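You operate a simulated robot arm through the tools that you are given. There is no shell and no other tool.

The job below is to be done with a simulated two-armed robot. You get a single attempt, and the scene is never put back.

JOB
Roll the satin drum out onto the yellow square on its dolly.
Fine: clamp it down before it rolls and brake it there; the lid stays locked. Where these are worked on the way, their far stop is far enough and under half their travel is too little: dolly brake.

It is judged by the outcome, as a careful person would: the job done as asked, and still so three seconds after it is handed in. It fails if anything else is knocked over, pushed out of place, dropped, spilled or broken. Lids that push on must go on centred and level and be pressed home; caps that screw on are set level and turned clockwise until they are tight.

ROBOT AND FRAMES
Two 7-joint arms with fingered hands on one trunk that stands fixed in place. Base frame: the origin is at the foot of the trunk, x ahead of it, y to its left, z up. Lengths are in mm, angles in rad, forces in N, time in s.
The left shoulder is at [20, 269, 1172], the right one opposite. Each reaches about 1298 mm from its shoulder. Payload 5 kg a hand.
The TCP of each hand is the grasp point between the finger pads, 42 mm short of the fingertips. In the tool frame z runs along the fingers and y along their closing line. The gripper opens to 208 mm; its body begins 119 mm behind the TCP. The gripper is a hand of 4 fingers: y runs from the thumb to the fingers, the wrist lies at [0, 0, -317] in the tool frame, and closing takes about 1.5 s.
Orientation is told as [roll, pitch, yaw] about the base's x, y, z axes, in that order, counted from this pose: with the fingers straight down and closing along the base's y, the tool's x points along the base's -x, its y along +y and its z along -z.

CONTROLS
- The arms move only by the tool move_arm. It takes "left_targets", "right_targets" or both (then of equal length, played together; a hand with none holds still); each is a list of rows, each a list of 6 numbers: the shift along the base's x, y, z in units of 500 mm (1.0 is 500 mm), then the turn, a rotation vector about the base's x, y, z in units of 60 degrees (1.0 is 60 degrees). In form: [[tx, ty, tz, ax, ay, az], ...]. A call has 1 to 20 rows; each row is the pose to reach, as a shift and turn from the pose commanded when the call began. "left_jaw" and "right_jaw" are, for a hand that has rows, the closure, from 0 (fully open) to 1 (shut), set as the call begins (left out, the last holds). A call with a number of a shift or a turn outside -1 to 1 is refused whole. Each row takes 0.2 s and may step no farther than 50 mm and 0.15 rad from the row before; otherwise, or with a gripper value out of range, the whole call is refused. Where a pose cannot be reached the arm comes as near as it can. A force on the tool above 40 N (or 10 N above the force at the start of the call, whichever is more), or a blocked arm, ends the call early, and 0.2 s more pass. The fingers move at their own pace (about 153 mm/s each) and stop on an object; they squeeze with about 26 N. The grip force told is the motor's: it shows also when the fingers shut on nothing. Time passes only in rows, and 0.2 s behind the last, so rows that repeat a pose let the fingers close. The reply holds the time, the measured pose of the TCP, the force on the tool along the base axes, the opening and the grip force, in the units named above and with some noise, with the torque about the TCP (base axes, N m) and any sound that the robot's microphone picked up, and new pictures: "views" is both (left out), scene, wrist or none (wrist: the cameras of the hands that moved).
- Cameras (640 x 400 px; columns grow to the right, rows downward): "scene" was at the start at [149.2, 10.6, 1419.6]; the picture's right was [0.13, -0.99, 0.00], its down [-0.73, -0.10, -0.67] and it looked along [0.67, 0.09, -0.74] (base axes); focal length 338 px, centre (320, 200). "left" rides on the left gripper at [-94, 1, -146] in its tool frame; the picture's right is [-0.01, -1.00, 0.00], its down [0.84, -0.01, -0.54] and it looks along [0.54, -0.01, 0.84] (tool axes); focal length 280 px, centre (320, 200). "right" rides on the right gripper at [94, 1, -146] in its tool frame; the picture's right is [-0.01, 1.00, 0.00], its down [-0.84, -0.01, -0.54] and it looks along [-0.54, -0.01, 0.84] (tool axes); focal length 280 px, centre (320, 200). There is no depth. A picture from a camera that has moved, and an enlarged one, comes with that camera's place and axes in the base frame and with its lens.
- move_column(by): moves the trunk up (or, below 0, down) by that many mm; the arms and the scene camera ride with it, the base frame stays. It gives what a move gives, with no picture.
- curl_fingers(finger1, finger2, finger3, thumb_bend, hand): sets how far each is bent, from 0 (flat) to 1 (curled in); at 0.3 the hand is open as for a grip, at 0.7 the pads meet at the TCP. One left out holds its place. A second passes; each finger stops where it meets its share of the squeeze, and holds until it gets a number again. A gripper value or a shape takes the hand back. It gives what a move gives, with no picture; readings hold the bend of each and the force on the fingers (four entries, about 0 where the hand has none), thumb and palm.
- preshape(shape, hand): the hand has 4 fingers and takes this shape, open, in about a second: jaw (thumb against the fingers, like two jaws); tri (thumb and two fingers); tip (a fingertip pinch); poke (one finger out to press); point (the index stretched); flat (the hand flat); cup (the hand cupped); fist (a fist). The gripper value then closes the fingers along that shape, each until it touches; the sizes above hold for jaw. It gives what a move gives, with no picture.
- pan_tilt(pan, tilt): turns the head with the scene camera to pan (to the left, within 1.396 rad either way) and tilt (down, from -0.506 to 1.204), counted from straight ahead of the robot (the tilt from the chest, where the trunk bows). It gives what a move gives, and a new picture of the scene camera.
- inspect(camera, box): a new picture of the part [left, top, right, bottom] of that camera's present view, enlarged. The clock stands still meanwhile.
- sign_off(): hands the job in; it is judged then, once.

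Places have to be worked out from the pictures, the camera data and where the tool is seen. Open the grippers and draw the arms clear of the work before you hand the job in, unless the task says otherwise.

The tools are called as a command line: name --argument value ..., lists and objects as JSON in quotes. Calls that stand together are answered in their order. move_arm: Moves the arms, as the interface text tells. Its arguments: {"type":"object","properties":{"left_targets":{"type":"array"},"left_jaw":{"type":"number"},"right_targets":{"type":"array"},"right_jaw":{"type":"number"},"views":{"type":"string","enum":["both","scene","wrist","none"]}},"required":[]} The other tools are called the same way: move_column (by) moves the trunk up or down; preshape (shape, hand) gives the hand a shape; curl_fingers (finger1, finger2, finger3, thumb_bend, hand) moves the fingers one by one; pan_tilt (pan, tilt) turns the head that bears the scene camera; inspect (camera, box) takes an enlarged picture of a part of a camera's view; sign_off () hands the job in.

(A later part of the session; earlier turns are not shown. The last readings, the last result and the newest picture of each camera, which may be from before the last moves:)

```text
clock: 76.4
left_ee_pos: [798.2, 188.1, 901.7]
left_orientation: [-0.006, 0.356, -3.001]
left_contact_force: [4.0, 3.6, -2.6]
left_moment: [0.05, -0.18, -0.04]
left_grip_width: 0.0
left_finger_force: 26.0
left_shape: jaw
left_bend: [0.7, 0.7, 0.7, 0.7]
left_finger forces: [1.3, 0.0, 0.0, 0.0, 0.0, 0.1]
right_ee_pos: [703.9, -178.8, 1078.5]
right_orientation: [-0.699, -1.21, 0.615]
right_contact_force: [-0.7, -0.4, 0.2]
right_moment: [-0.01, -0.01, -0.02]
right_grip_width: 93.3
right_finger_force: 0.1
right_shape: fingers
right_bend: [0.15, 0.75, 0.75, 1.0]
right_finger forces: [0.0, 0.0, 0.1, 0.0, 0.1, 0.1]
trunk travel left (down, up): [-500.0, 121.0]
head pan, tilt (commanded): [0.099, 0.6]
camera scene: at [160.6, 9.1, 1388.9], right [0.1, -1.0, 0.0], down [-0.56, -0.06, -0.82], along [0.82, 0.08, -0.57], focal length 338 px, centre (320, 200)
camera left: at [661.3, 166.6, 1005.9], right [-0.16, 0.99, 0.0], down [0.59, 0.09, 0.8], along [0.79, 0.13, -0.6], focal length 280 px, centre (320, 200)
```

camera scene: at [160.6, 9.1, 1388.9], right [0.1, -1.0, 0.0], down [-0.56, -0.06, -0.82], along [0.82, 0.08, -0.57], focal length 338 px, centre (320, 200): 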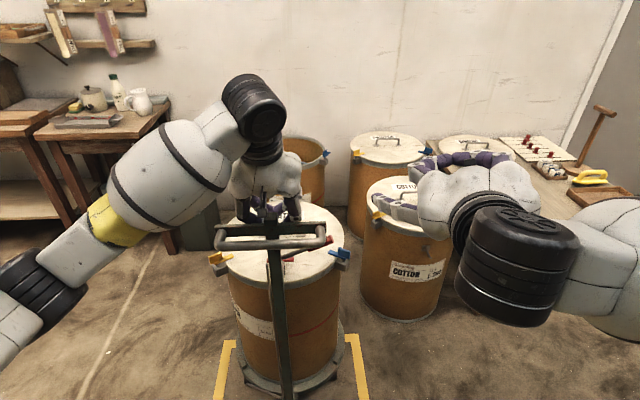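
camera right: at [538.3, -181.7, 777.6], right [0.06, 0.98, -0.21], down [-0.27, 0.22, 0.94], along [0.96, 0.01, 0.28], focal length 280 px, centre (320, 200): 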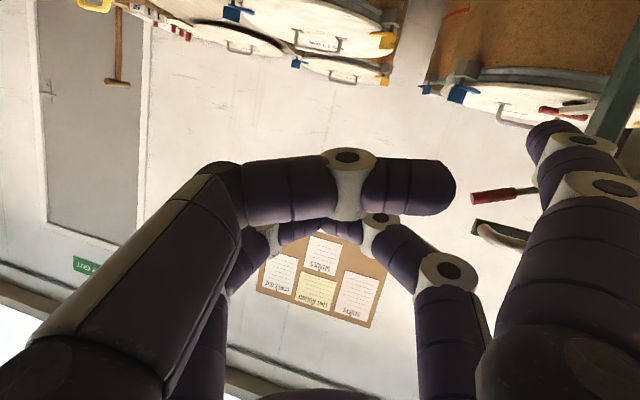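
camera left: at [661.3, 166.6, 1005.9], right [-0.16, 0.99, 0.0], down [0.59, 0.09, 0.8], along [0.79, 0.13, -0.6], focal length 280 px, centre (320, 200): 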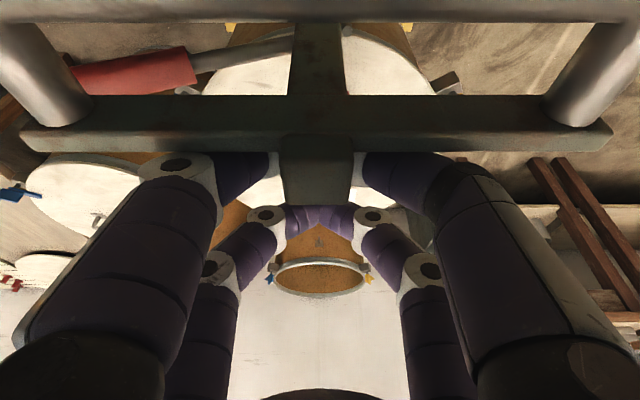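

It rolls straight, with the post still centred and the lever still up. I pull another 150 mm and then tilt the head down to judge the square.

move_arm --left_targets '[[-0.0237, -0.0038, 0, 0, 0, 0], [-0.0593, -0.0094, 0, 0, 0, 0], [-0.0988, -0.0157, 0, 0, 0, 0], [-0.1383, -0.022, 0, 0, 0, 0], [-0.1778, -0.0283, 0, 0, 0, 0], [-0.2134, -0.0339, 0, 0, 0, 0], [-0.245, -0.0389, 0, 0, 0, 0], [-0.2687, -0.0427, 0, 0, 0, 0], [-0.2845, -0.0452, 0, 0, 0, 0], [-0.2924, -0.0465, 0, 0, 0, 0], [-0.2964, -0.0471, 0, 0, 0, 0]]' --views "none"

pan_tilt --pan 0.1 --tilt 1.0

inspect --camera "left" --box '[0, 0, 640, 400]'

```text
clock: 78.8
left_ee_pos: [649.4, 164.2, 902.1]
left_orientation: [-0.008, 0.356, -3.001]
left_contact_force: [3.3, 3.9, -1.7]
left_moment: [0.06, -0.13, -0.1]
left_grip_width: 0.0
left_finger_force: 26.0
left_shape: jaw
left_bend: [0.7, 0.7, 0.7, 0.7]
left_finger forces: [0.9, 0.0, 0.1, 0.1, 0.1, 0.1]
right_ee_pos: [704.1, -180.3, 1079.3]
right_orientation: [-0.7, -1.21, 0.614]
right_contact_force: [-0.1, 0.3, 0.0]
right_moment: [-0.01, -0.01, -0.04]
right_grip_width: 93.3
right_finger_force: 0.0
right_shape: fingers
right_bend: [0.15, 0.75, 0.75, 1.0]
right_finger forces: [0.0, 0.1, 0.0, 0.0, 0.0, 0.0]
trunk travel left (down, up): [-500.0, 121.0]
head pan, tilt (commanded): [0.099, 0.6]
```

```text
clock: 79.7
left_ee_pos: [649.2, 163.8, 903.4]
left_orientation: [-0.007, 0.356, -3.0]
left_contact_force: [3.5, 4.5, -1.7]
left_moment: [0.03, -0.08, -0.16]
left_grip_width: 0.0
left_finger_force: 26.2
left_shape: jaw
left_bend: [0.7, 0.7, 0.7, 0.7]
left_finger forces: [0.7, 0.0, 0.0, 0.0, 0.2, 0.0]
right_ee_pos: [703.3, -179.6, 1078.0]
right_orientation: [-0.7, -1.208, 0.614]
right_contact_force: [-1.1, -1.4, -0.5]
right_moment: [-0.01, 0.0, -0.02]
right_grip_width: 93.5
right_finger_force: 0.0
right_shape: fingers
right_bend: [0.15, 0.75, 0.75, 1.0]
right_finger forces: [0.0, 0.0, 0.1, 0.0, 0.0, 0.0]
trunk travel left (down, up): [-500.0, 121.0]
head pan, tilt (commanded): [0.099, 1.0]
camera scene: at [141.8, 7.3, 1357.0], right [0.1, -1.0, 0.0], down [-0.84, -0.08, -0.54], along [0.54, 0.05, -0.84], focal length 338 px, centre (320, 200)
```

scene: 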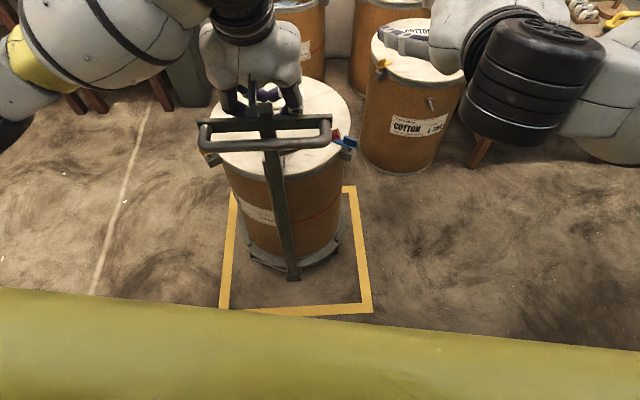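

```text
1.00 times, centred on (320, 200) of left (not enlarged: the box is as wide or as high as the picture)
camera zoom: at [512.4, 142.4, 1006.5], right [-0.16, 0.99, 0.0], down [0.59, 0.09, 0.8], along [0.79, 0.13, -0.6], focal length 280 px, centre (320, 200)
```

zoom: 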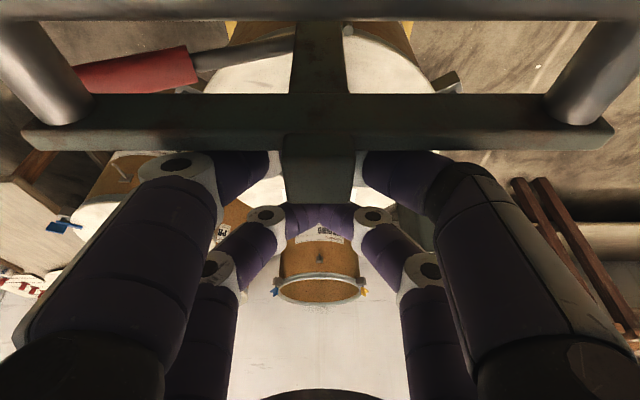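

About 110 mm should remain. I zoom in to compare the dolly ring with the yellow square.

inspect --camera "scene" --box '[190, 170, 400, 330]'

inspect --camera "scene" --box '[180, 70, 380, 220]'

```text
2.50 times, centred on (295, 250) of scene
camera zoom: at [141.8, 7.3, 1357.0], right [0.1, -1.0, 0.0], down [-0.84, -0.08, -0.54], along [0.54, 0.05, -0.84], focal length 846 px, centre (382, 75)
```

zoom: 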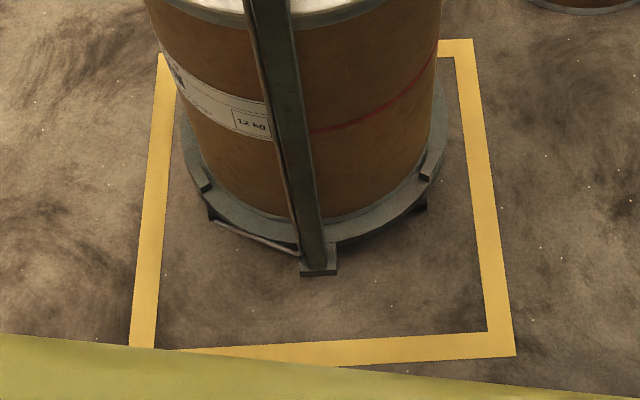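

```text
2.67 times, centred on (280, 145) of scene
camera zoom: at [141.8, 7.3, 1357.0], right [0.1, -1.0, 0.0], down [-0.84, -0.08, -0.54], along [0.54, 0.05, -0.84], focal length 902 px, centre (427, 347)
```

zoom: 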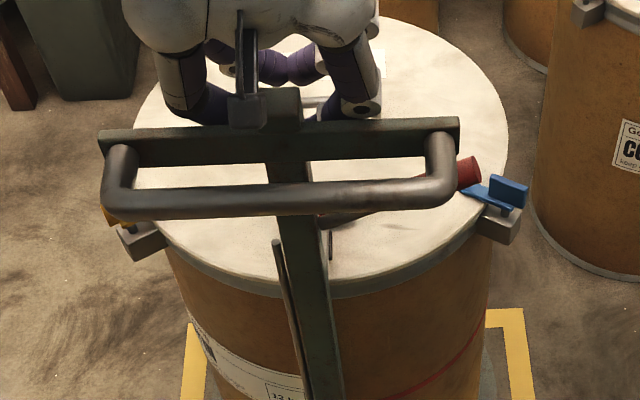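

The square's centre works out at about (763, 183) and the drum's centre is now near (901, 206). I pull another 128 mm, slowing at the end, which puts the drum centre within about 10 mm of the square's centre with the post foot on the near line.

move_arm --left_targets '[[-0.0198, -0.0031, 0, 0, 0, 0], [-0.0494, -0.0079, 0, 0, 0, 0], [-0.083, -0.0132, 0, 0, 0, 0], [-0.1186, -0.0188, 0, 0, 0, 0], [-0.1541, -0.0245, 0, 0, 0, 0], [-0.1857, -0.0295, 0, 0, 0, 0], [-0.2114, -0.0336, 0, 0, 0, 0], [-0.2312, -0.0367, 0, 0, 0, 0], [-0.243, -0.0386, 0, 0, 0, 0], [-0.25, -0.0397, 0, 0, 0, 0], [-0.253, -0.0402, 0, 0, 0, 0], [-0.253, -0.0402, 0, 0, 0, 0]]' --views "both"

inspect --camera "scene" --box '[170, 140, 420, 340]'

```text
clock: 82.3
left_ee_pos: [524.1, 143.3, 901.2]
left_orientation: [-0.007, 0.356, -3.001]
left_contact_force: [2.4, 5.9, 1.3]
left_moment: [0.07, 0.02, -0.17]
left_grip_width: 0.3
left_finger_force: 26.1
left_shape: jaw
left_bend: [0.7, 0.7, 0.7, 0.7]
left_finger forces: [0.6, 0.1, 0.0, 0.1, 0.6, 0.0]
right_ee_pos: [703.2, -180.0, 1078.6]
right_orientation: [-0.698, -1.209, 0.615]
right_contact_force: [-0.5, -1.0, 0.3]
right_moment: [0.07, 0.0, 0.04]
right_grip_width: 93.5
right_finger_force: 0.1
right_shape: fingers
right_bend: [0.15, 0.75, 0.75, 1.0]
right_finger forces: [0.0, 0.0, 0.0, 0.0, 0.0, 0.1]
trunk travel left (down, up): [-500.0, 121.0]
head pan, tilt (commanded): [0.099, 1.0]
camera scene: at [141.7, 7.3, 1357.0], right [0.1, -0.99, 0.0], down [-0.84, -0.08, -0.54], along [0.54, 0.05, -0.84], focal length 338 px, centre (320, 200)
camera left: at [386.6, 122.0, 1006.1], right [-0.16, 0.99, 0.0], down [0.59, 0.09, 0.8], along [0.79, 0.13, -0.6], focal length 280 px, centre (320, 200)
```

scene: 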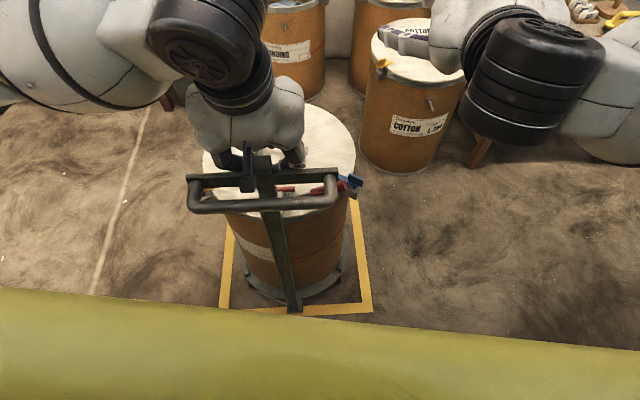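
left: 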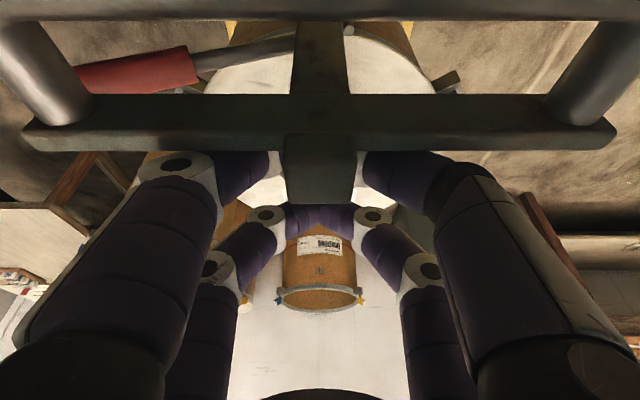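

```text
2.00 times, centred on (295, 240) of scene
camera zoom: at [141.7, 7.3, 1357.0], right [0.1, -0.99, 0.0], down [-0.84, -0.08, -0.54], along [0.54, 0.05, -0.84], focal length 676 px, centre (370, 120)
```

zoom: 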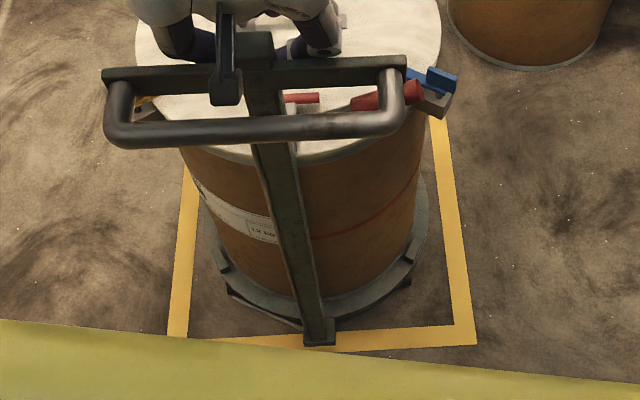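

The drum now stands on the square, with the ring inside the tape on both sides and the post foot on the near line. The left hand stays hooked as a steady while I bring the right pointer round to come down on the lever grip, now at about (512, 36, 847). First I yaw the right hand 60° to the left, staying high.

move_arm --right_targets '[[-0.01, 0.01, -0.01, 0, 0, 0.125], [-0.02, 0.02, -0.02, 0, 0, 0.25], [-0.03, 0.03, -0.03, 0, 0, 0.375], [-0.043, 0.04, -0.04, 0, 0, 0.5], [-0.054, 0.05, -0.05, 0, 0, 0.625], [-0.065, 0.06, -0.06, 0, 0, 0.75], [-0.076, 0.07, -0.07, 0, 0, 0.875], [-0.086, 0.08, -0.078, 0, 0, 1.0], [-0.086, 0.08, -0.078, 0, 0, 1.0]]' --views "both"

```text
clock: 84.3
left_ee_pos: [523.3, 143.5, 901.4]
left_orientation: [-0.006, 0.357, -3.001]
left_contact_force: [2.9, 3.7, 0.8]
left_moment: [0.05, 0.01, -0.13]
left_grip_width: 0.1
left_finger_force: 26.0
left_shape: jaw
left_bend: [0.7, 0.7, 0.7, 0.7]
left_finger forces: [0.4, 0.1, 0.0, 0.0, 0.9, 0.0]
right_ee_pos: [661.3, -141.1, 1039.3]
right_orientation: [-0.696, -1.213, 1.661]
right_contact_force: [0.4, 0.0, 0.0]
right_moment: [0.05, 0.01, 0.05]
right_grip_width: 93.3
right_finger_force: 0.0
right_shape: fingers
right_bend: [0.15, 0.75, 0.75, 1.0]
right_finger forces: [0.0, 0.0, 0.0, 0.0, 0.0, 0.1]
trunk travel left (down, up): [-500.0, 121.0]
head pan, tilt (commanded): [0.099, 1.0]
camera scene: at [141.9, 7.0, 1357.0], right [0.1, -1.0, 0.0], down [-0.84, -0.08, -0.54], along [0.54, 0.05, -0.84], focal length 338 px, centre (320, 200)
camera right: at [578.9, -285.1, 990.4], right [-0.82, 0.53, -0.21], down [-0.33, -0.13, 0.94], along [0.47, 0.84, 0.28], focal length 280 px, centre (320, 200)
```

scene: 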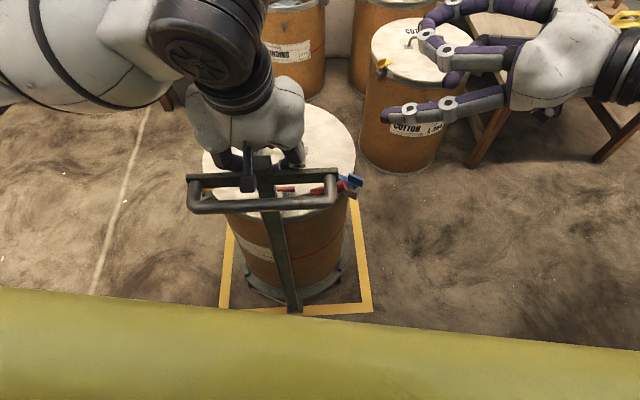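
right: 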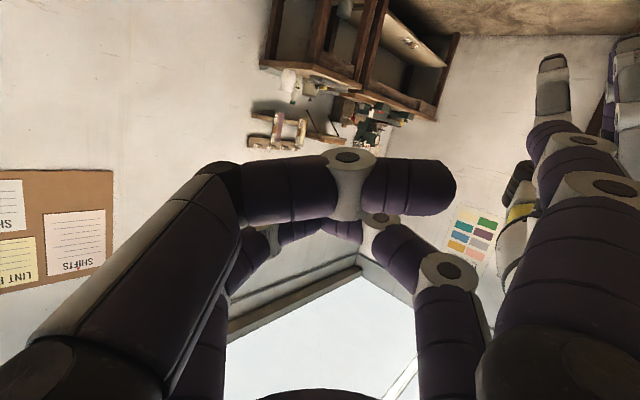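

The pointer now points left, as planned, with its tip near (563, −55, 971). I move it over the outer part of the lever grip, just above it.

move_arm --right_targets '[[-0.02, 0.05, -0.03, 0, 0, 0], [-0.05, 0.1, -0.07, 0, 0, 0], [-0.08, 0.14, -0.11, 0, 0, 0], [-0.088, 0.15, -0.15, 0, 0, 0], [-0.088, 0.15, -0.15, 0, 0, 0]]' --views "both"

inspect --camera "scene" --box '[280, 110, 440, 230]'

inspect --camera "right" --box '[440, 40, 640, 240]'

```text
clock: 85.5
left_ee_pos: [524.9, 142.2, 901.9]
left_orientation: [-0.007, 0.356, -3.001]
left_contact_force: [2.8, 3.2, -0.6]
left_moment: [0.11, -0.05, -0.11]
left_grip_width: 0.0
left_finger_force: 25.9
left_shape: jaw
left_bend: [0.7, 0.7, 0.7, 0.7]
left_finger forces: [0.3, 0.1, 0.0, 0.1, 0.9, 0.0]
right_ee_pos: [616.6, -65.5, 964.5]
right_orientation: [-0.697, -1.214, 1.659]
right_contact_force: [0.3, 0.8, 0.5]
right_moment: [-0.01, -0.04, 0.03]
right_grip_width: 93.3
right_finger_force: 0.1
right_shape: fingers
right_bend: [0.15, 0.75, 0.75, 1.0]
right_finger forces: [0.0, 0.0, 0.0, 0.0, 0.1, 0.1]
trunk travel left (down, up): [-500.0, 121.0]
head pan, tilt (commanded): [0.099, 1.0]
camera scene: at [141.7, 7.1, 1357.0], right [0.1, -1.0, 0.0], down [-0.84, -0.08, -0.54], along [0.54, 0.05, -0.84], focal length 338 px, centre (320, 200)
camera right: at [534.4, -211.4, 915.7], right [-0.82, 0.54, -0.21], down [-0.33, -0.13, 0.94], along [0.47, 0.84, 0.28], focal length 280 px, centre (320, 200)
```

scene: 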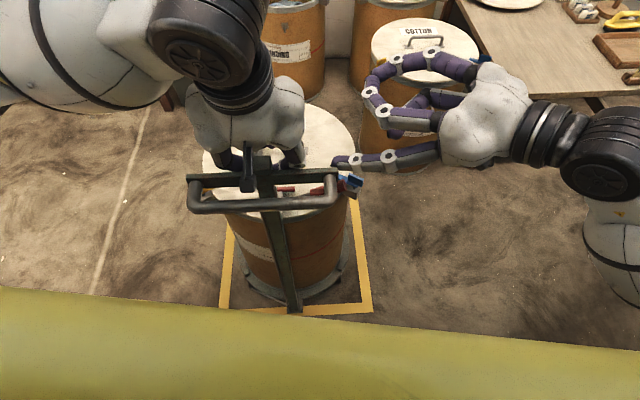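
right: 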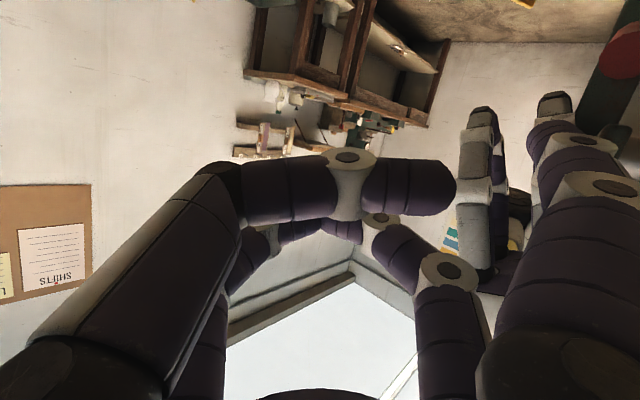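

```text
3.33 times, centred on (360, 170) of scene
camera zoom: at [141.7, 7.1, 1357.0], right [0.1, -1.0, 0.0], down [-0.84, -0.08, -0.54], along [0.54, 0.05, -0.84], focal length 1127 px, centre (187, 300)
```

zoom: 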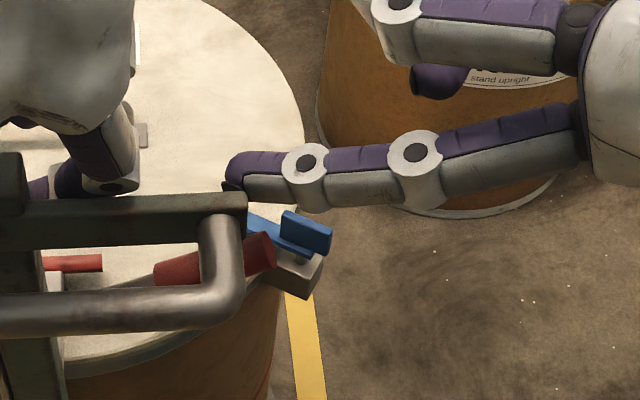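

```text
2.00 times, centred on (540, 140) of right
camera zoom: at [534.4, -211.4, 915.7], right [-0.82, 0.54, -0.21], down [-0.33, -0.13, 0.94], along [0.47, 0.84, 0.28], focal length 561 px, centre (-120, 320)
```

zoom: 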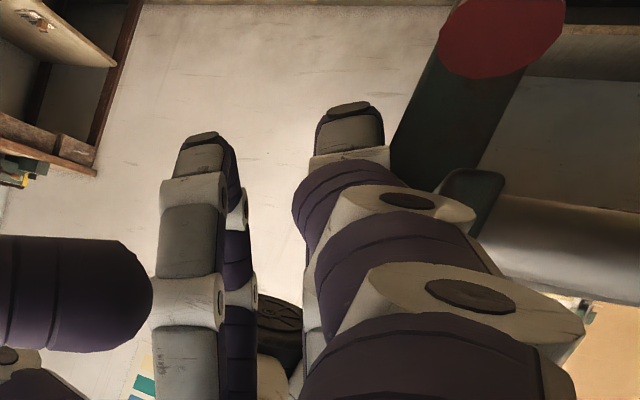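

From this view the grip runs from about (491, 60, 834) to its outer end at (495, 4, 856), and the pointer tip is at (513, 17, 896). I lower the tip just past the crossbar's level, shift it over the grip axis, and start pressing down.

move_arm --right_targets '[[-0.006, 0.006, -0.016, 0, 0, 0], [-0.014, 0.01, -0.03, 0, 0, 0], [-0.03, 0.01, -0.036, 0, 0, 0], [-0.034, 0.01, -0.05, 0, 0, 0], [-0.034, 0.01, -0.066, 0, 0, 0]]' --views "none"

inspect --camera "scene" --box '[280, 110, 440, 230]'

inspect --camera "right" --box '[440, 40, 640, 240]'

```text
clock: 86.7
left_ee_pos: [522.7, 141.8, 901.3]
left_orientation: [-0.006, 0.356, -3.0]
left_contact_force: [-0.1, 1.4, -0.1]
left_moment: [0.02, 0.03, -0.01]
left_grip_width: 0.1
left_finger_force: 25.8
left_shape: jaw
left_bend: [0.7, 0.7, 0.7, 0.7]
left_finger forces: [0.0, 0.1, 0.0, 0.0, 0.5, 0.1]
right_ee_pos: [600.4, -60.9, 932.4]
right_orientation: [-0.697, -1.212, 1.662]
right_contact_force: [-0.6, -0.1, 1.1]
right_moment: [0.08, 0.13, 0.05]
right_grip_width: 93.3
right_finger_force: 0.3
right_shape: fingers
right_bend: [0.15, 0.75, 0.75, 1.0]
right_finger forces: [1.0, 0.0, 0.0, 0.0, 0.1, 0.1]
trunk travel left (down, up): [-500.0, 121.0]
head pan, tilt (commanded): [0.099, 1.0]
```

```text
3.33 times, centred on (360, 170) of scene
camera zoom: at [141.7, 7.0, 1357.0], right [0.1, -1.0, 0.0], down [-0.84, -0.08, -0.54], along [0.54, 0.05, -0.84], focal length 1127 px, centre (187, 300)
```

zoom: 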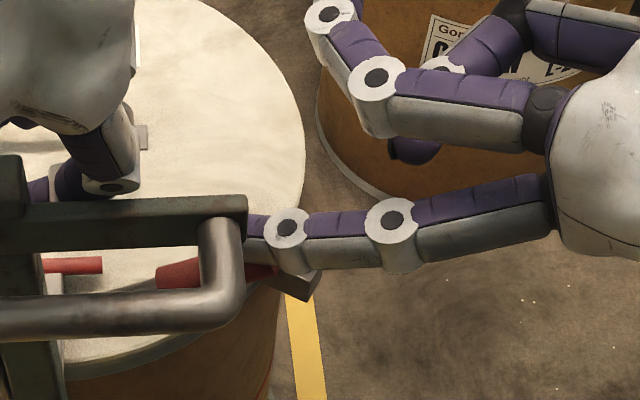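

```text
2.00 times, centred on (540, 140) of right
camera zoom: at [518.2, -205.3, 882.9], right [-0.82, 0.53, -0.21], down [-0.33, -0.13, 0.94], along [0.47, 0.84, 0.28], focal length 561 px, centre (-120, 320)
```

zoom: 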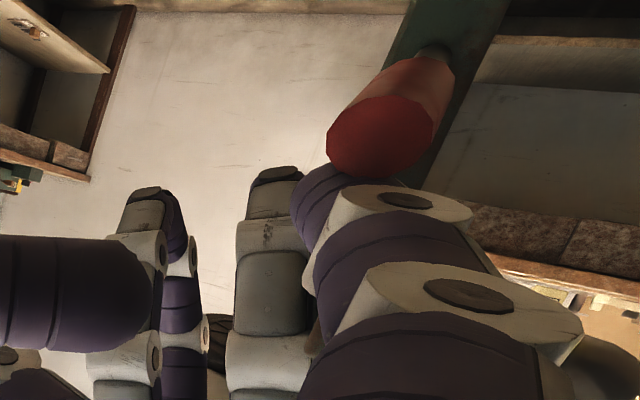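

Contact with the grip from above is confirmed at 1 N. I push the lever down.

move_arm --right_targets '[[0, 0, -0.02, 0, 0, 0], [0, 0, -0.04, 0, 0, 0], [0, 0, -0.06, 0, 0, 0], [0, 0, -0.08, 0, 0, 0], [0, 0, -0.1, 0, 0, 0]]' --views "none"

inspect --camera "scene" --box '[280, 110, 440, 230]'

inspect --camera "right" --box '[440, 40, 640, 240]'

```text
clock: 87.9
left_ee_pos: [522.8, 143.8, 902.2]
left_orientation: [-0.008, 0.356, -3.001]
left_contact_force: [0.3, 1.5, -0.3]
left_moment: [0.09, 0.02, -0.01]
left_grip_width: 0.1
left_finger_force: 26.2
left_shape: jaw
left_bend: [0.7, 0.7, 0.7, 0.7]
left_finger forces: [0.0, 0.1, 0.0, 0.0, 0.4, 0.1]
right_ee_pos: [600.2, -59.7, 880.7]
right_orientation: [-0.697, -1.21, 1.66]
right_contact_force: [-0.7, -1.1, 1.0]
right_moment: [0.0, 0.01, 0.01]
right_grip_width: 93.1
right_finger_force: 0.1
right_shape: fingers
right_bend: [0.15, 0.75, 0.75, 1.0]
right_finger forces: [0.0, 0.0, 0.1, 0.1, 0.1, 0.0]
trunk travel left (down, up): [-500.0, 121.0]
head pan, tilt (commanded): [0.099, 1.0]
```

```text
3.33 times, centred on (360, 170) of scene
camera zoom: at [141.6, 7.0, 1357.0], right [0.1, -1.0, 0.0], down [-0.84, -0.08, -0.54], along [0.54, 0.05, -0.84], focal length 1127 px, centre (187, 300)
```

zoom: 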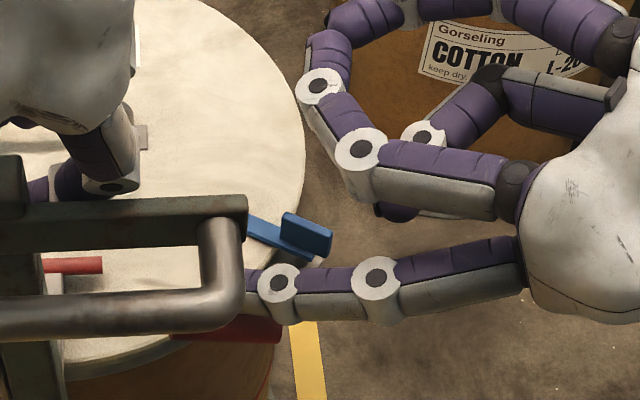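

```text
2.00 times, centred on (540, 140) of right
camera zoom: at [517.8, -204.8, 832.4], right [-0.82, 0.54, -0.21], down [-0.33, -0.13, 0.94], along [0.47, 0.84, 0.28], focal length 561 px, centre (-120, 320)
```

zoom: 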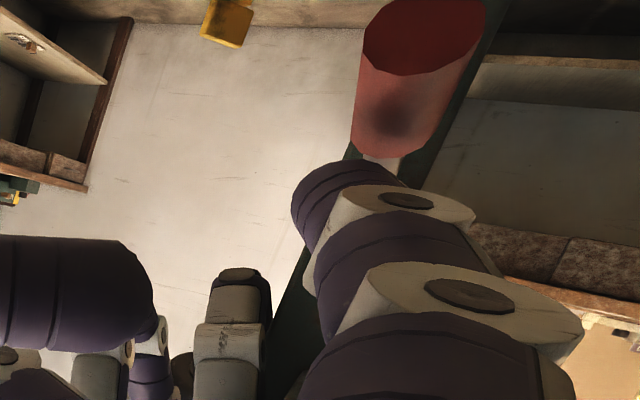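

The lever is past horizontal and going down. I continue until it meets its lower stop.

move_arm --right_targets '[[0, 0, -0.02, 0, 0, 0], [0, 0, -0.04, 0, 0, 0], [0, 0, -0.06, 0, 0, 0], [0, 0, -0.08, 0, 0, 0], [0, 0, -0.1, 0, 0, 0], [0, 0, -0.116, 0, 0, 0], [0, 0, -0.13, 0, 0, 0], [0, 0, -0.144, 0, 0, 0]]' --views "none"

inspect --camera "scene" --box '[280, 110, 440, 230]'

inspect --camera "right" --box '[440, 40, 640, 240]'

```text
clock: 89.1
left_ee_pos: [523.4, 142.8, 901.7]
left_orientation: [-0.009, 0.356, -3.003]
left_contact_force: [0.6, 0.5, 0.0]
left_moment: [0.0, 0.06, -0.01]
left_grip_width: 0.0
left_finger_force: 26.5
left_shape: jaw
left_bend: [0.7, 0.7, 0.7, 0.7]
left_finger forces: [0.0, 0.0, 0.0, 0.1, 0.6, 0.0]
right_ee_pos: [600.5, -61.9, 845.1]
right_orientation: [-0.728, -1.223, 1.685]
right_contact_force: [-0.4, -12.5, 13.8]
right_moment: [0.35, 1.68, 1.49]
right_grip_width: 94.3
right_finger_force: 9.4
right_shape: fingers
right_bend: [0.14, 0.75, 0.75, 1.0]
right_finger forces: [18.1, 0.0, 0.0, 0.1, 0.0, 0.0]
trunk travel left (down, up): [-500.0, 121.0]
head pan, tilt (commanded): [0.099, 1.0]
stopped in row 5 (right hand): the force on the tool passed its limit at 49 N (the readings are from after the stop); the commanded pose is now the measured one
```

```text
3.33 times, centred on (360, 170) of scene
camera zoom: at [141.7, 6.6, 1357.0], right [0.1, -1.0, 0.0], down [-0.84, -0.08, -0.54], along [0.54, 0.05, -0.84], focal length 1127 px, centre (187, 300)
```

zoom: 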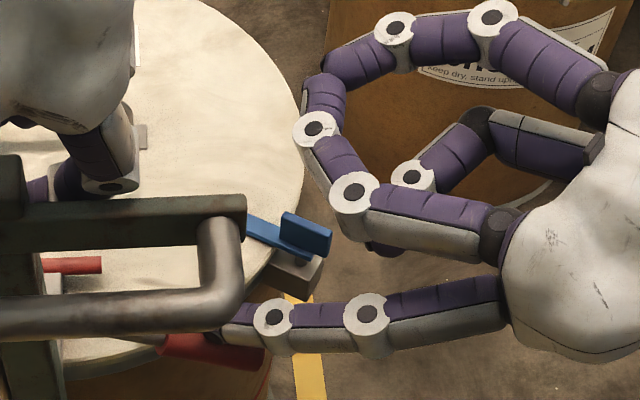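

```text
2.00 times, centred on (540, 140) of right
camera zoom: at [518.9, -204.9, 793.7], right [-0.81, 0.54, -0.21], down [-0.34, -0.14, 0.93], along [0.48, 0.83, 0.29], focal length 561 px, centre (-120, 320)
```

zoom: 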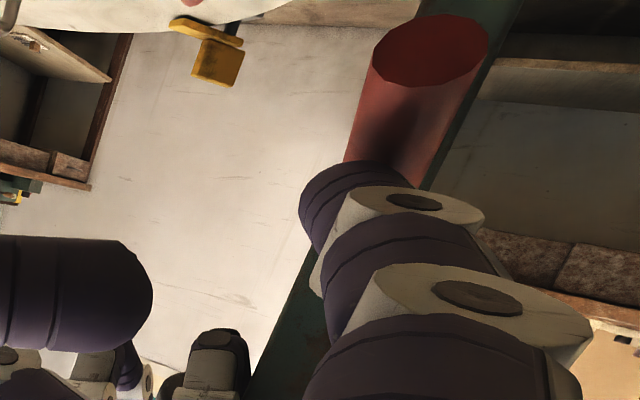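

The lever is hard against its lower stop (49 N). I lift the pointer off and withdraw the right hand to the right.

move_arm --right_targets '[[0.0, -0.01, 0.03, 0, 0, 0], [0.01, -0.06, 0.06, 0, 0, 0], [0.02, -0.13, 0.09, 0, 0, 0], [0.03, -0.2, 0.12, 0, 0, 0], [0.04, -0.27, 0.14, 0, 0, 0], [0.04, -0.34, 0.15, 0, 0, 0]]' --views "scene"

inspect --camera "scene" --box '[180, 130, 400, 270]'

inspect --camera "right" --box '[440, 0, 640, 200]'

```text
clock: 90.5
left_ee_pos: [523.2, 143.4, 901.6]
left_orientation: [-0.007, 0.356, -3.0]
left_contact_force: [-0.1, 0.4, 0.0]
left_moment: [0.01, 0.0, -0.06]
left_grip_width: 0.0
left_finger_force: 26.4
left_shape: jaw
left_bend: [0.7, 0.7, 0.7, 0.7]
left_finger forces: [0.1, 0.0, 0.0, 0.1, 0.1, 0.1]
right_ee_pos: [618.2, -229.2, 916.1]
right_orientation: [-0.718, -1.221, 1.677]
right_contact_force: [0.2, 0.3, -0.3]
right_moment: [-0.01, -0.01, 0.03]
right_grip_width: 93.4
right_finger_force: 0.1
right_shape: fingers
right_bend: [0.15, 0.75, 0.75, 1.0]
right_finger forces: [0.0, 0.0, 0.1, 0.0, 0.0, 0.0]
trunk travel left (down, up): [-500.0, 121.0]
head pan, tilt (commanded): [0.099, 1.0]
camera scene: at [141.8, 7.1, 1357.0], right [0.1, -1.0, 0.0], down [-0.84, -0.08, -0.54], along [0.54, 0.05, -0.84], focal length 338 px, centre (320, 200)
```

scene: 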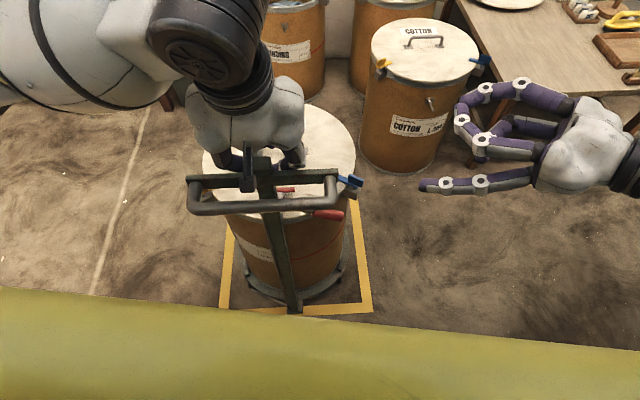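

```text
2.86 times, centred on (290, 200) of scene
camera zoom: at [141.8, 7.1, 1357.0], right [0.1, -1.0, 0.0], down [-0.84, -0.08, -0.54], along [0.54, 0.05, -0.84], focal length 966 px, centre (406, 200)
```

zoom: 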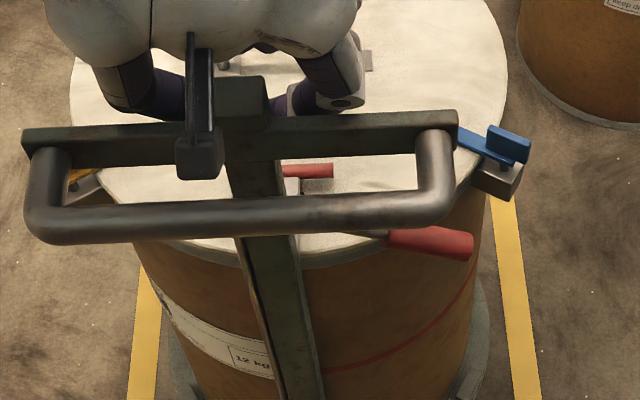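

```text
2.00 times, centred on (540, 100) of right
camera zoom: at [536.5, -372.7, 866.8], right [-0.82, 0.54, -0.21], down [-0.33, -0.14, 0.93], along [0.47, 0.83, 0.29], focal length 561 px, centre (-120, 400)
```

zoom: 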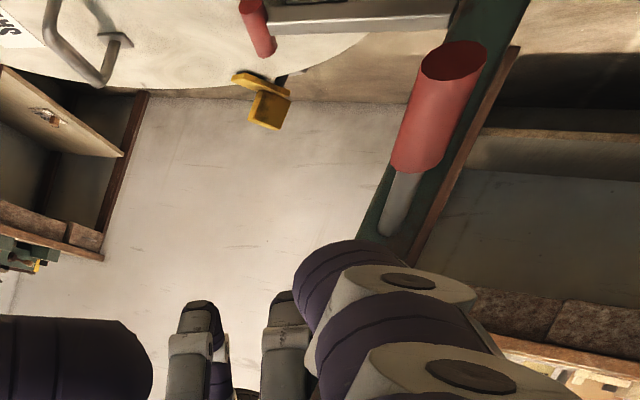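

The lever is down at its stop again, and the clamp arm still lies level on the lid. To confirm the brake holds, I pull gently by a few millimetres with the left hand and read the force.

move_arm --left_targets '[[-0.006, -0.001, 0, 0, 0, 0], [-0.012, -0.002, 0, 0, 0, 0], [-0.018, -0.003, 0, 0, 0, 0], [-0.018, -0.003, 0, 0, 0, 0]]' --views "wrist"

```text
clock: 91.3
left_ee_pos: [519.8, 143.6, 903.0]
left_orientation: [-0.008, 0.363, -2.99]
left_contact_force: [19.1, 4.4, -4.8]
left_moment: [0.07, -0.42, -0.07]
left_grip_width: 0.0
left_finger_force: 25.9
left_shape: jaw
left_bend: [0.7, 0.7, 0.7, 0.7]
left_finger forces: [2.9, 0.1, 0.0, 0.0, 1.2, 0.0]
right_ee_pos: [619.4, -228.7, 917.5]
right_orientation: [-0.717, -1.221, 1.675]
right_contact_force: [-0.6, 0.5, -0.8]
right_moment: [0.01, 0.01, -0.01]
right_grip_width: 93.3
right_finger_force: 0.0
right_shape: fingers
right_bend: [0.15, 0.75, 0.75, 1.0]
right_finger forces: [0.1, 0.1, 0.0, 0.0, 0.0, 0.0]
trunk travel left (down, up): [-500.0, 121.0]
head pan, tilt (commanded): [0.099, 1.0]
stopped in row 4 (left hand): the force on the tool passed its limit at 43 N (the readings are from after the stop); the commanded pose is now the measured one
camera left: at [382.3, 120.8, 1006.4], right [-0.17, 0.99, 0.0], down [0.59, 0.1, 0.8], along [0.79, 0.13, -0.6], focal length 280 px, centre (320, 200)
```

left: 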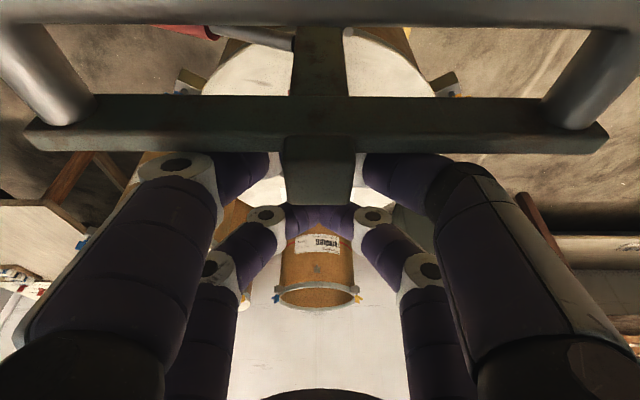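

The brake holds: 43 N and the dolly did not move. I now back the left hand off the post, lift it clear and move it out to the left.

move_arm --left_targets '[[0.02, 0.003, 0, 0, 0, 0], [0.05, 0.008, 0.01, 0, 0, 0], [0.06, 0.01, 0.07, 0, 0, 0], [0.06, 0.01, 0.15, 0, 0, 0], [0.06, 0.01, 0.23, 0, 0, 0], [0.06, 0.03, 0.31, 0, 0, 0], [0.06, 0.1, 0.35, 0, 0, 0], [0.06, 0.18, 0.37, 0, 0, 0], [0.04, 0.26, 0.38, 0, 0, 0], [0.02, 0.34, 0.38, 0, 0, 0], [0.0, 0.42, 0.38, 0, 0, 0], [0.0, 0.5, 0.38, 0, 0, 0], [0.0, 0.58, 0.38, 0, 0, 0], [0.0, 0.66, 0.38, 0, 0, 0]]' --right_targets '[[0, -0.02, 0.02, 0, 0, 0], [0, -0.04, 0.04, 0, 0, 0], [0, -0.06, 0.06, 0, 0, 0], [0, -0.08, 0.08, 0, 0, 0], [0, -0.1, 0.1, 0, 0, 0], [0, -0.12, 0.12, 0, 0, 0], [0, -0.14, 0.14, 0, 0, 0], [0, -0.16, 0.16, 0, 0, 0], [0, -0.16, 0.18, 0, 0, 0], [0, -0.16, 0.2, 0, 0, 0], [0, -0.16, 0.2, 0, 0, 0], [0, -0.16, 0.2, 0, 0, 0], [0, -0.16, 0.2, 0, 0, 0], [0, -0.16, 0.2, 0, 0, 0]]' --views "both"

```text
clock: 94.3
left_ee_pos: [517.3, 474.5, 1090.2]
left_orientation: [-0.007, 0.361, -2.995]
left_contact_force: [-0.1, 1.0, -1.0]
left_moment: [-0.1, 0.03, -0.03]
left_grip_width: 0.1
left_finger_force: 25.7
left_shape: jaw
left_bend: [0.7, 0.7, 0.7, 0.7]
left_finger forces: [0.0, 0.0, 0.0, 0.1, 0.0, 0.1]
right_ee_pos: [620.1, -307.1, 1019.0]
right_orientation: [-0.722, -1.222, 1.68]
right_contact_force: [-0.9, 0.8, 0.5]
right_moment: [-0.04, 0.04, -0.06]
right_grip_width: 93.4
right_finger_force: 0.1
right_shape: fingers
right_bend: [0.15, 0.75, 0.75, 1.0]
right_finger forces: [0.1, 0.0, 0.1, 0.1, 0.1, 0.0]
trunk travel left (down, up): [-500.0, 121.0]
head pan, tilt (commanded): [0.099, 1.0]
camera scene: at [141.5, 7.5, 1357.1], right [0.1, -0.99, 0.0], down [-0.84, -0.08, -0.54], along [0.54, 0.05, -0.84], focal length 338 px, centre (320, 200)
camera right: at [536.9, -451.6, 968.0], right [-0.81, 0.54, -0.21], down [-0.33, -0.14, 0.93], along [0.47, 0.83, 0.29], focal length 280 px, centre (320, 200)
camera left: at [378.8, 452.1, 1195.0], right [-0.16, 0.99, 0.0], down [0.59, 0.1, 0.8], along [0.79, 0.13, -0.6], focal length 280 px, centre (320, 200)
```

scene: 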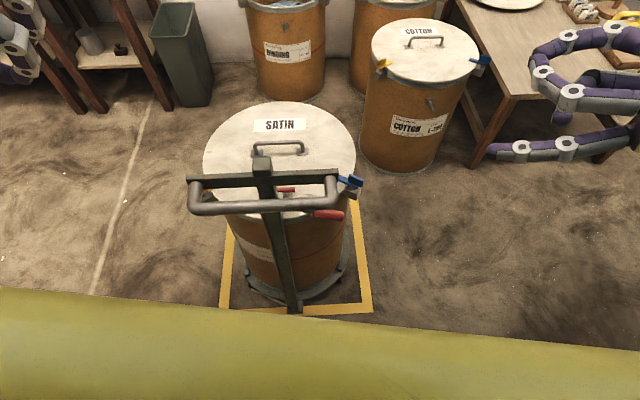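
right: 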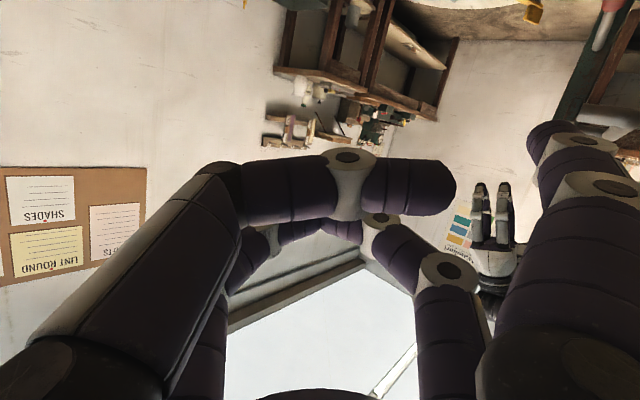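
left: 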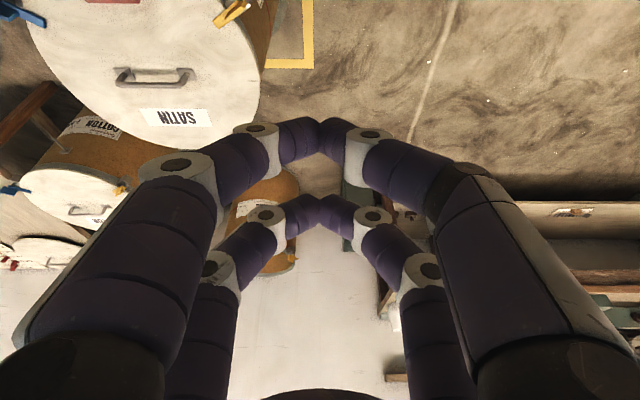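

Both arms are clear. I check the final state closely: drum on the square, clamp, brake lever and lid latches.

inspect --camera "scene" --box '[180, 90, 390, 220]'

inspect --camera "scene" --box '[190, 190, 400, 330]'

inspect --camera "left" --box '[0, 0, 340, 200]'

```text
3.05 times, centred on (285, 155) of scene
camera zoom: at [141.5, 7.5, 1357.1], right [0.1, -0.99, 0.0], down [-0.84, -0.08, -0.54], along [0.54, 0.05, -0.84], focal length 1031 px, centre (427, 337)
```

zoom: 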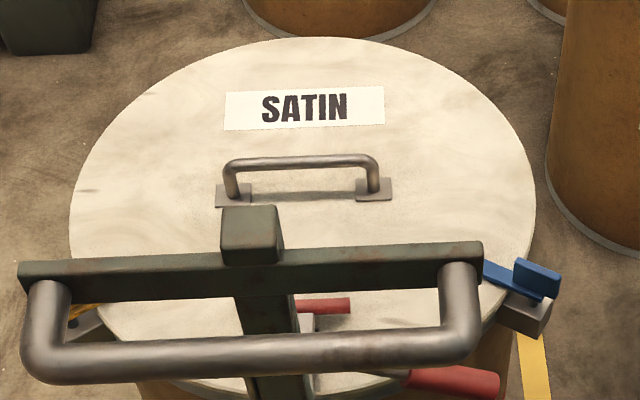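

```text
2.86 times, centred on (295, 260) of scene
camera zoom: at [141.5, 7.5, 1357.1], right [0.1, -0.99, 0.0], down [-0.84, -0.08, -0.54], along [0.54, 0.05, -0.84], focal length 966 px, centre (391, 29)
```

zoom: 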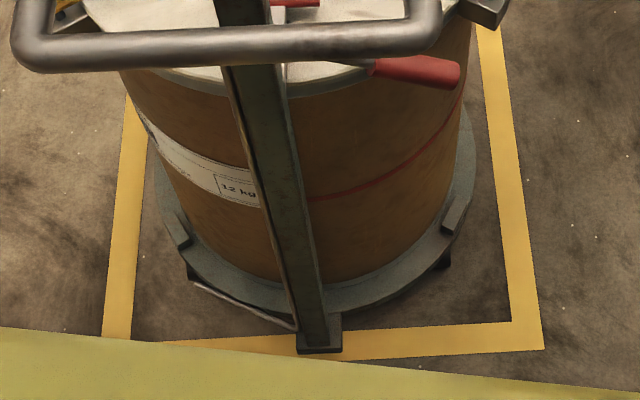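

```text
1.88 times, centred on (170, 100) of left
camera zoom: at [378.8, 452.1, 1195.0], right [-0.16, 0.99, 0.0], down [0.59, 0.1, 0.8], along [0.79, 0.13, -0.6], focal length 528 px, centre (602, 388)
```

zoom: 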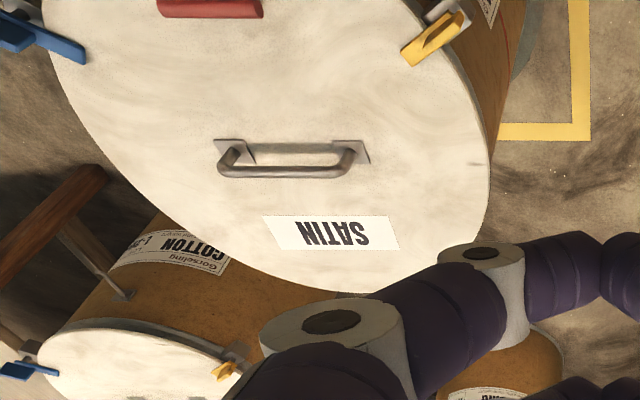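

The circle fits from both cameras put the drum centre near (729, 176), about 35 mm short of the square's centre at (763, 183), with the post foot on the near tape. I'd rather centre it properly: release the brake, push it back 35 mm and brake again. First I bring the right pointer down on the right side, below the lever.

move_arm --right_targets '[[0, 0.02, -0.08, 0, 0, 0], [0, 0.04, -0.16, 0, 0, 0], [0, 0.06, -0.25, 0, 0, 0], [0, 0.08, -0.34, 0, 0, 0], [0, 0.1, -0.42, 0, 0, 0], [0, 0.12, -0.5, 0, 0, 0], [-0.01, 0.18, -0.52, 0, 0, 0], [-0.016, 0.26, -0.52, 0, 0, 0], [-0.016, 0.34, -0.52, 0, 0, 0], [-0.016, 0.38, -0.52, 0, 0, 0], [-0.016, 0.38, -0.52, 0, 0, 0]]' --views "both"

inspect --camera "scene" --box '[270, 130, 470, 280]'

inspect --camera "right" --box '[440, 40, 640, 240]'

```text
clock: 96.7
left_ee_pos: [517.8, 472.1, 1091.0]
left_orientation: [-0.004, 0.36, -2.993]
left_contact_force: [0.8, -0.1, -0.7]
left_moment: [-0.03, 0.1, 0.0]
left_grip_width: 0.2
left_finger_force: 26.0
left_shape: jaw
left_bend: [0.7, 0.7, 0.7, 0.7]
left_finger forces: [0.1, 0.1, 0.1, 0.1, 0.2, 0.0]
right_ee_pos: [611.4, -120.4, 756.0]
right_orientation: [-0.716, -1.222, 1.676]
right_contact_force: [0.2, -0.2, -0.7]
right_moment: [0.01, 0.01, -0.03]
right_grip_width: 93.9
right_finger_force: 0.0
right_shape: fingers
right_bend: [0.15, 0.75, 0.75, 1.0]
right_finger forces: [0.0, 0.1, 0.0, 0.0, 0.0, 0.1]
trunk travel left (down, up): [-500.0, 121.0]
head pan, tilt (commanded): [0.099, 1.0]
camera scene: at [142.3, 7.4, 1356.9], right [0.1, -1.0, 0.0], down [-0.84, -0.08, -0.54], along [0.54, 0.05, -0.84], focal length 338 px, centre (320, 200)
camera right: at [528.9, -264.8, 705.5], right [-0.81, 0.54, -0.21], down [-0.33, -0.14, 0.93], along [0.48, 0.83, 0.29], focal length 280 px, centre (320, 200)
```

scene: 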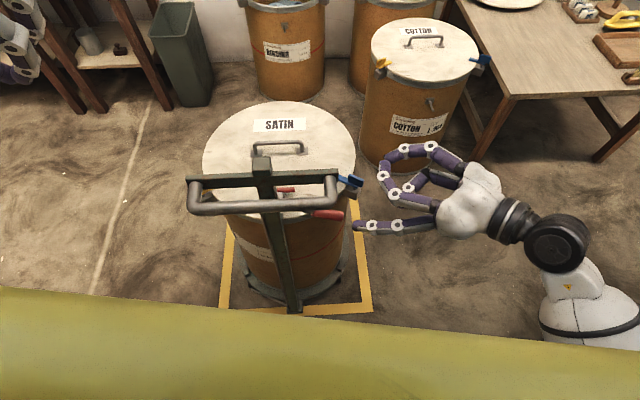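
right: 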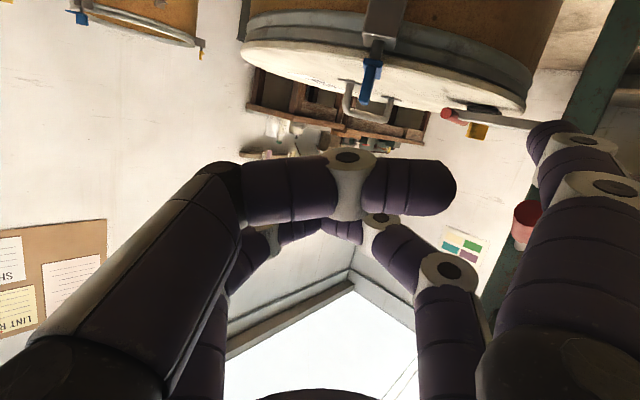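

```text
2.67 times, centred on (370, 205) of scene
camera zoom: at [142.3, 7.4, 1356.9], right [0.1, -1.0, 0.0], down [-0.84, -0.08, -0.54], along [0.54, 0.05, -0.84], focal length 902 px, centre (187, 187)
```

zoom: 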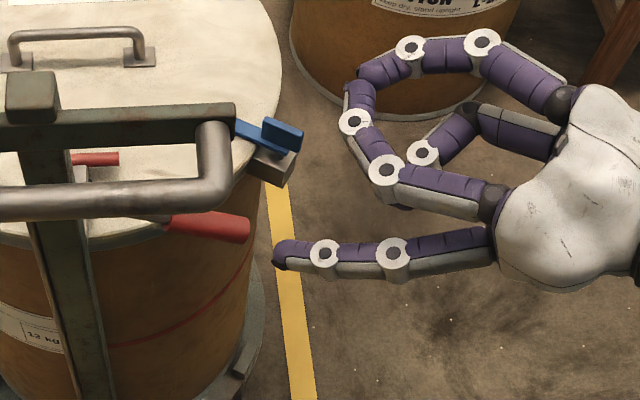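

```text
2.00 times, centred on (540, 140) of right
camera zoom: at [528.9, -264.8, 705.5], right [-0.81, 0.54, -0.21], down [-0.33, -0.14, 0.93], along [0.48, 0.83, 0.29], focal length 561 px, centre (-120, 320)
```

zoom: 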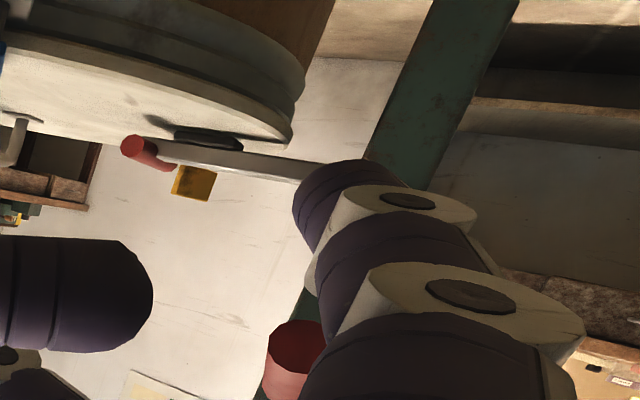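

The clamp pad is clearly seated on the lid in this view. The lever grip runs from (487, 62, 764) to (501, −3, 742) and the pointer tip is at (512, −39, 687). I slide it under the grip and then raise.

move_arm --right_targets '[[-0.013, 0.06, 0, 0, 0, 0], [-0.026, 0.114, 0, 0, 0, 0], [-0.026, 0.114, 0.02, 0, 0, 0], [-0.026, 0.114, 0.04, 0, 0, 0], [-0.026, 0.114, 0.06, 0, 0, 0]]' --views "none"

inspect --camera "scene" --box '[270, 130, 470, 280]'

inspect --camera "right" --box '[440, 40, 640, 240]'

```text
clock: 97.9
left_ee_pos: [516.7, 472.1, 1091.1]
left_orientation: [-0.008, 0.362, -2.993]
left_contact_force: [0.6, 0.9, -0.6]
left_moment: [0.0, -0.04, 0.01]
left_grip_width: 0.0
left_finger_force: 25.8
left_shape: jaw
left_bend: [0.7, 0.7, 0.7, 0.7]
left_finger forces: [0.1, 0.0, 0.0, 0.0, 0.0, 0.1]
right_ee_pos: [598.7, -62.3, 785.2]
right_orientation: [-0.717, -1.219, 1.676]
right_contact_force: [-0.4, -6.2, -4.6]
right_moment: [-0.62, -0.52, 0.7]
right_grip_width: 93.9
right_finger_force: 3.4
right_shape: fingers
right_bend: [0.15, 0.75, 0.75, 1.0]
right_finger forces: [6.6, 0.1, 0.0, 0.0, 0.1, 0.0]
trunk travel left (down, up): [-500.0, 121.0]
head pan, tilt (commanded): [0.099, 1.0]
```

```text
2.67 times, centred on (370, 205) of scene
camera zoom: at [141.7, 6.8, 1356.9], right [0.1, -1.0, 0.0], down [-0.84, -0.08, -0.54], along [0.54, 0.05, -0.84], focal length 902 px, centre (187, 187)
```

zoom: 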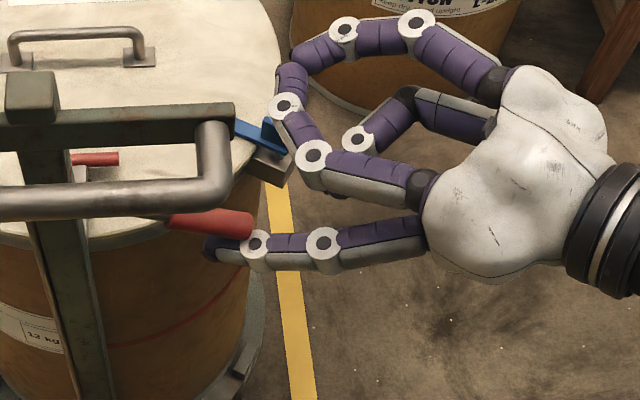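

```text
2.00 times, centred on (540, 140) of right
camera zoom: at [515.7, -207.5, 735.3], right [-0.81, 0.54, -0.21], down [-0.33, -0.13, 0.93], along [0.48, 0.83, 0.29], focal length 561 px, centre (-120, 320)
```

zoom: 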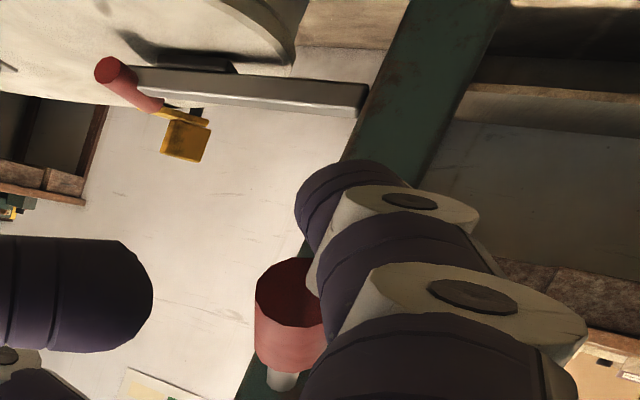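

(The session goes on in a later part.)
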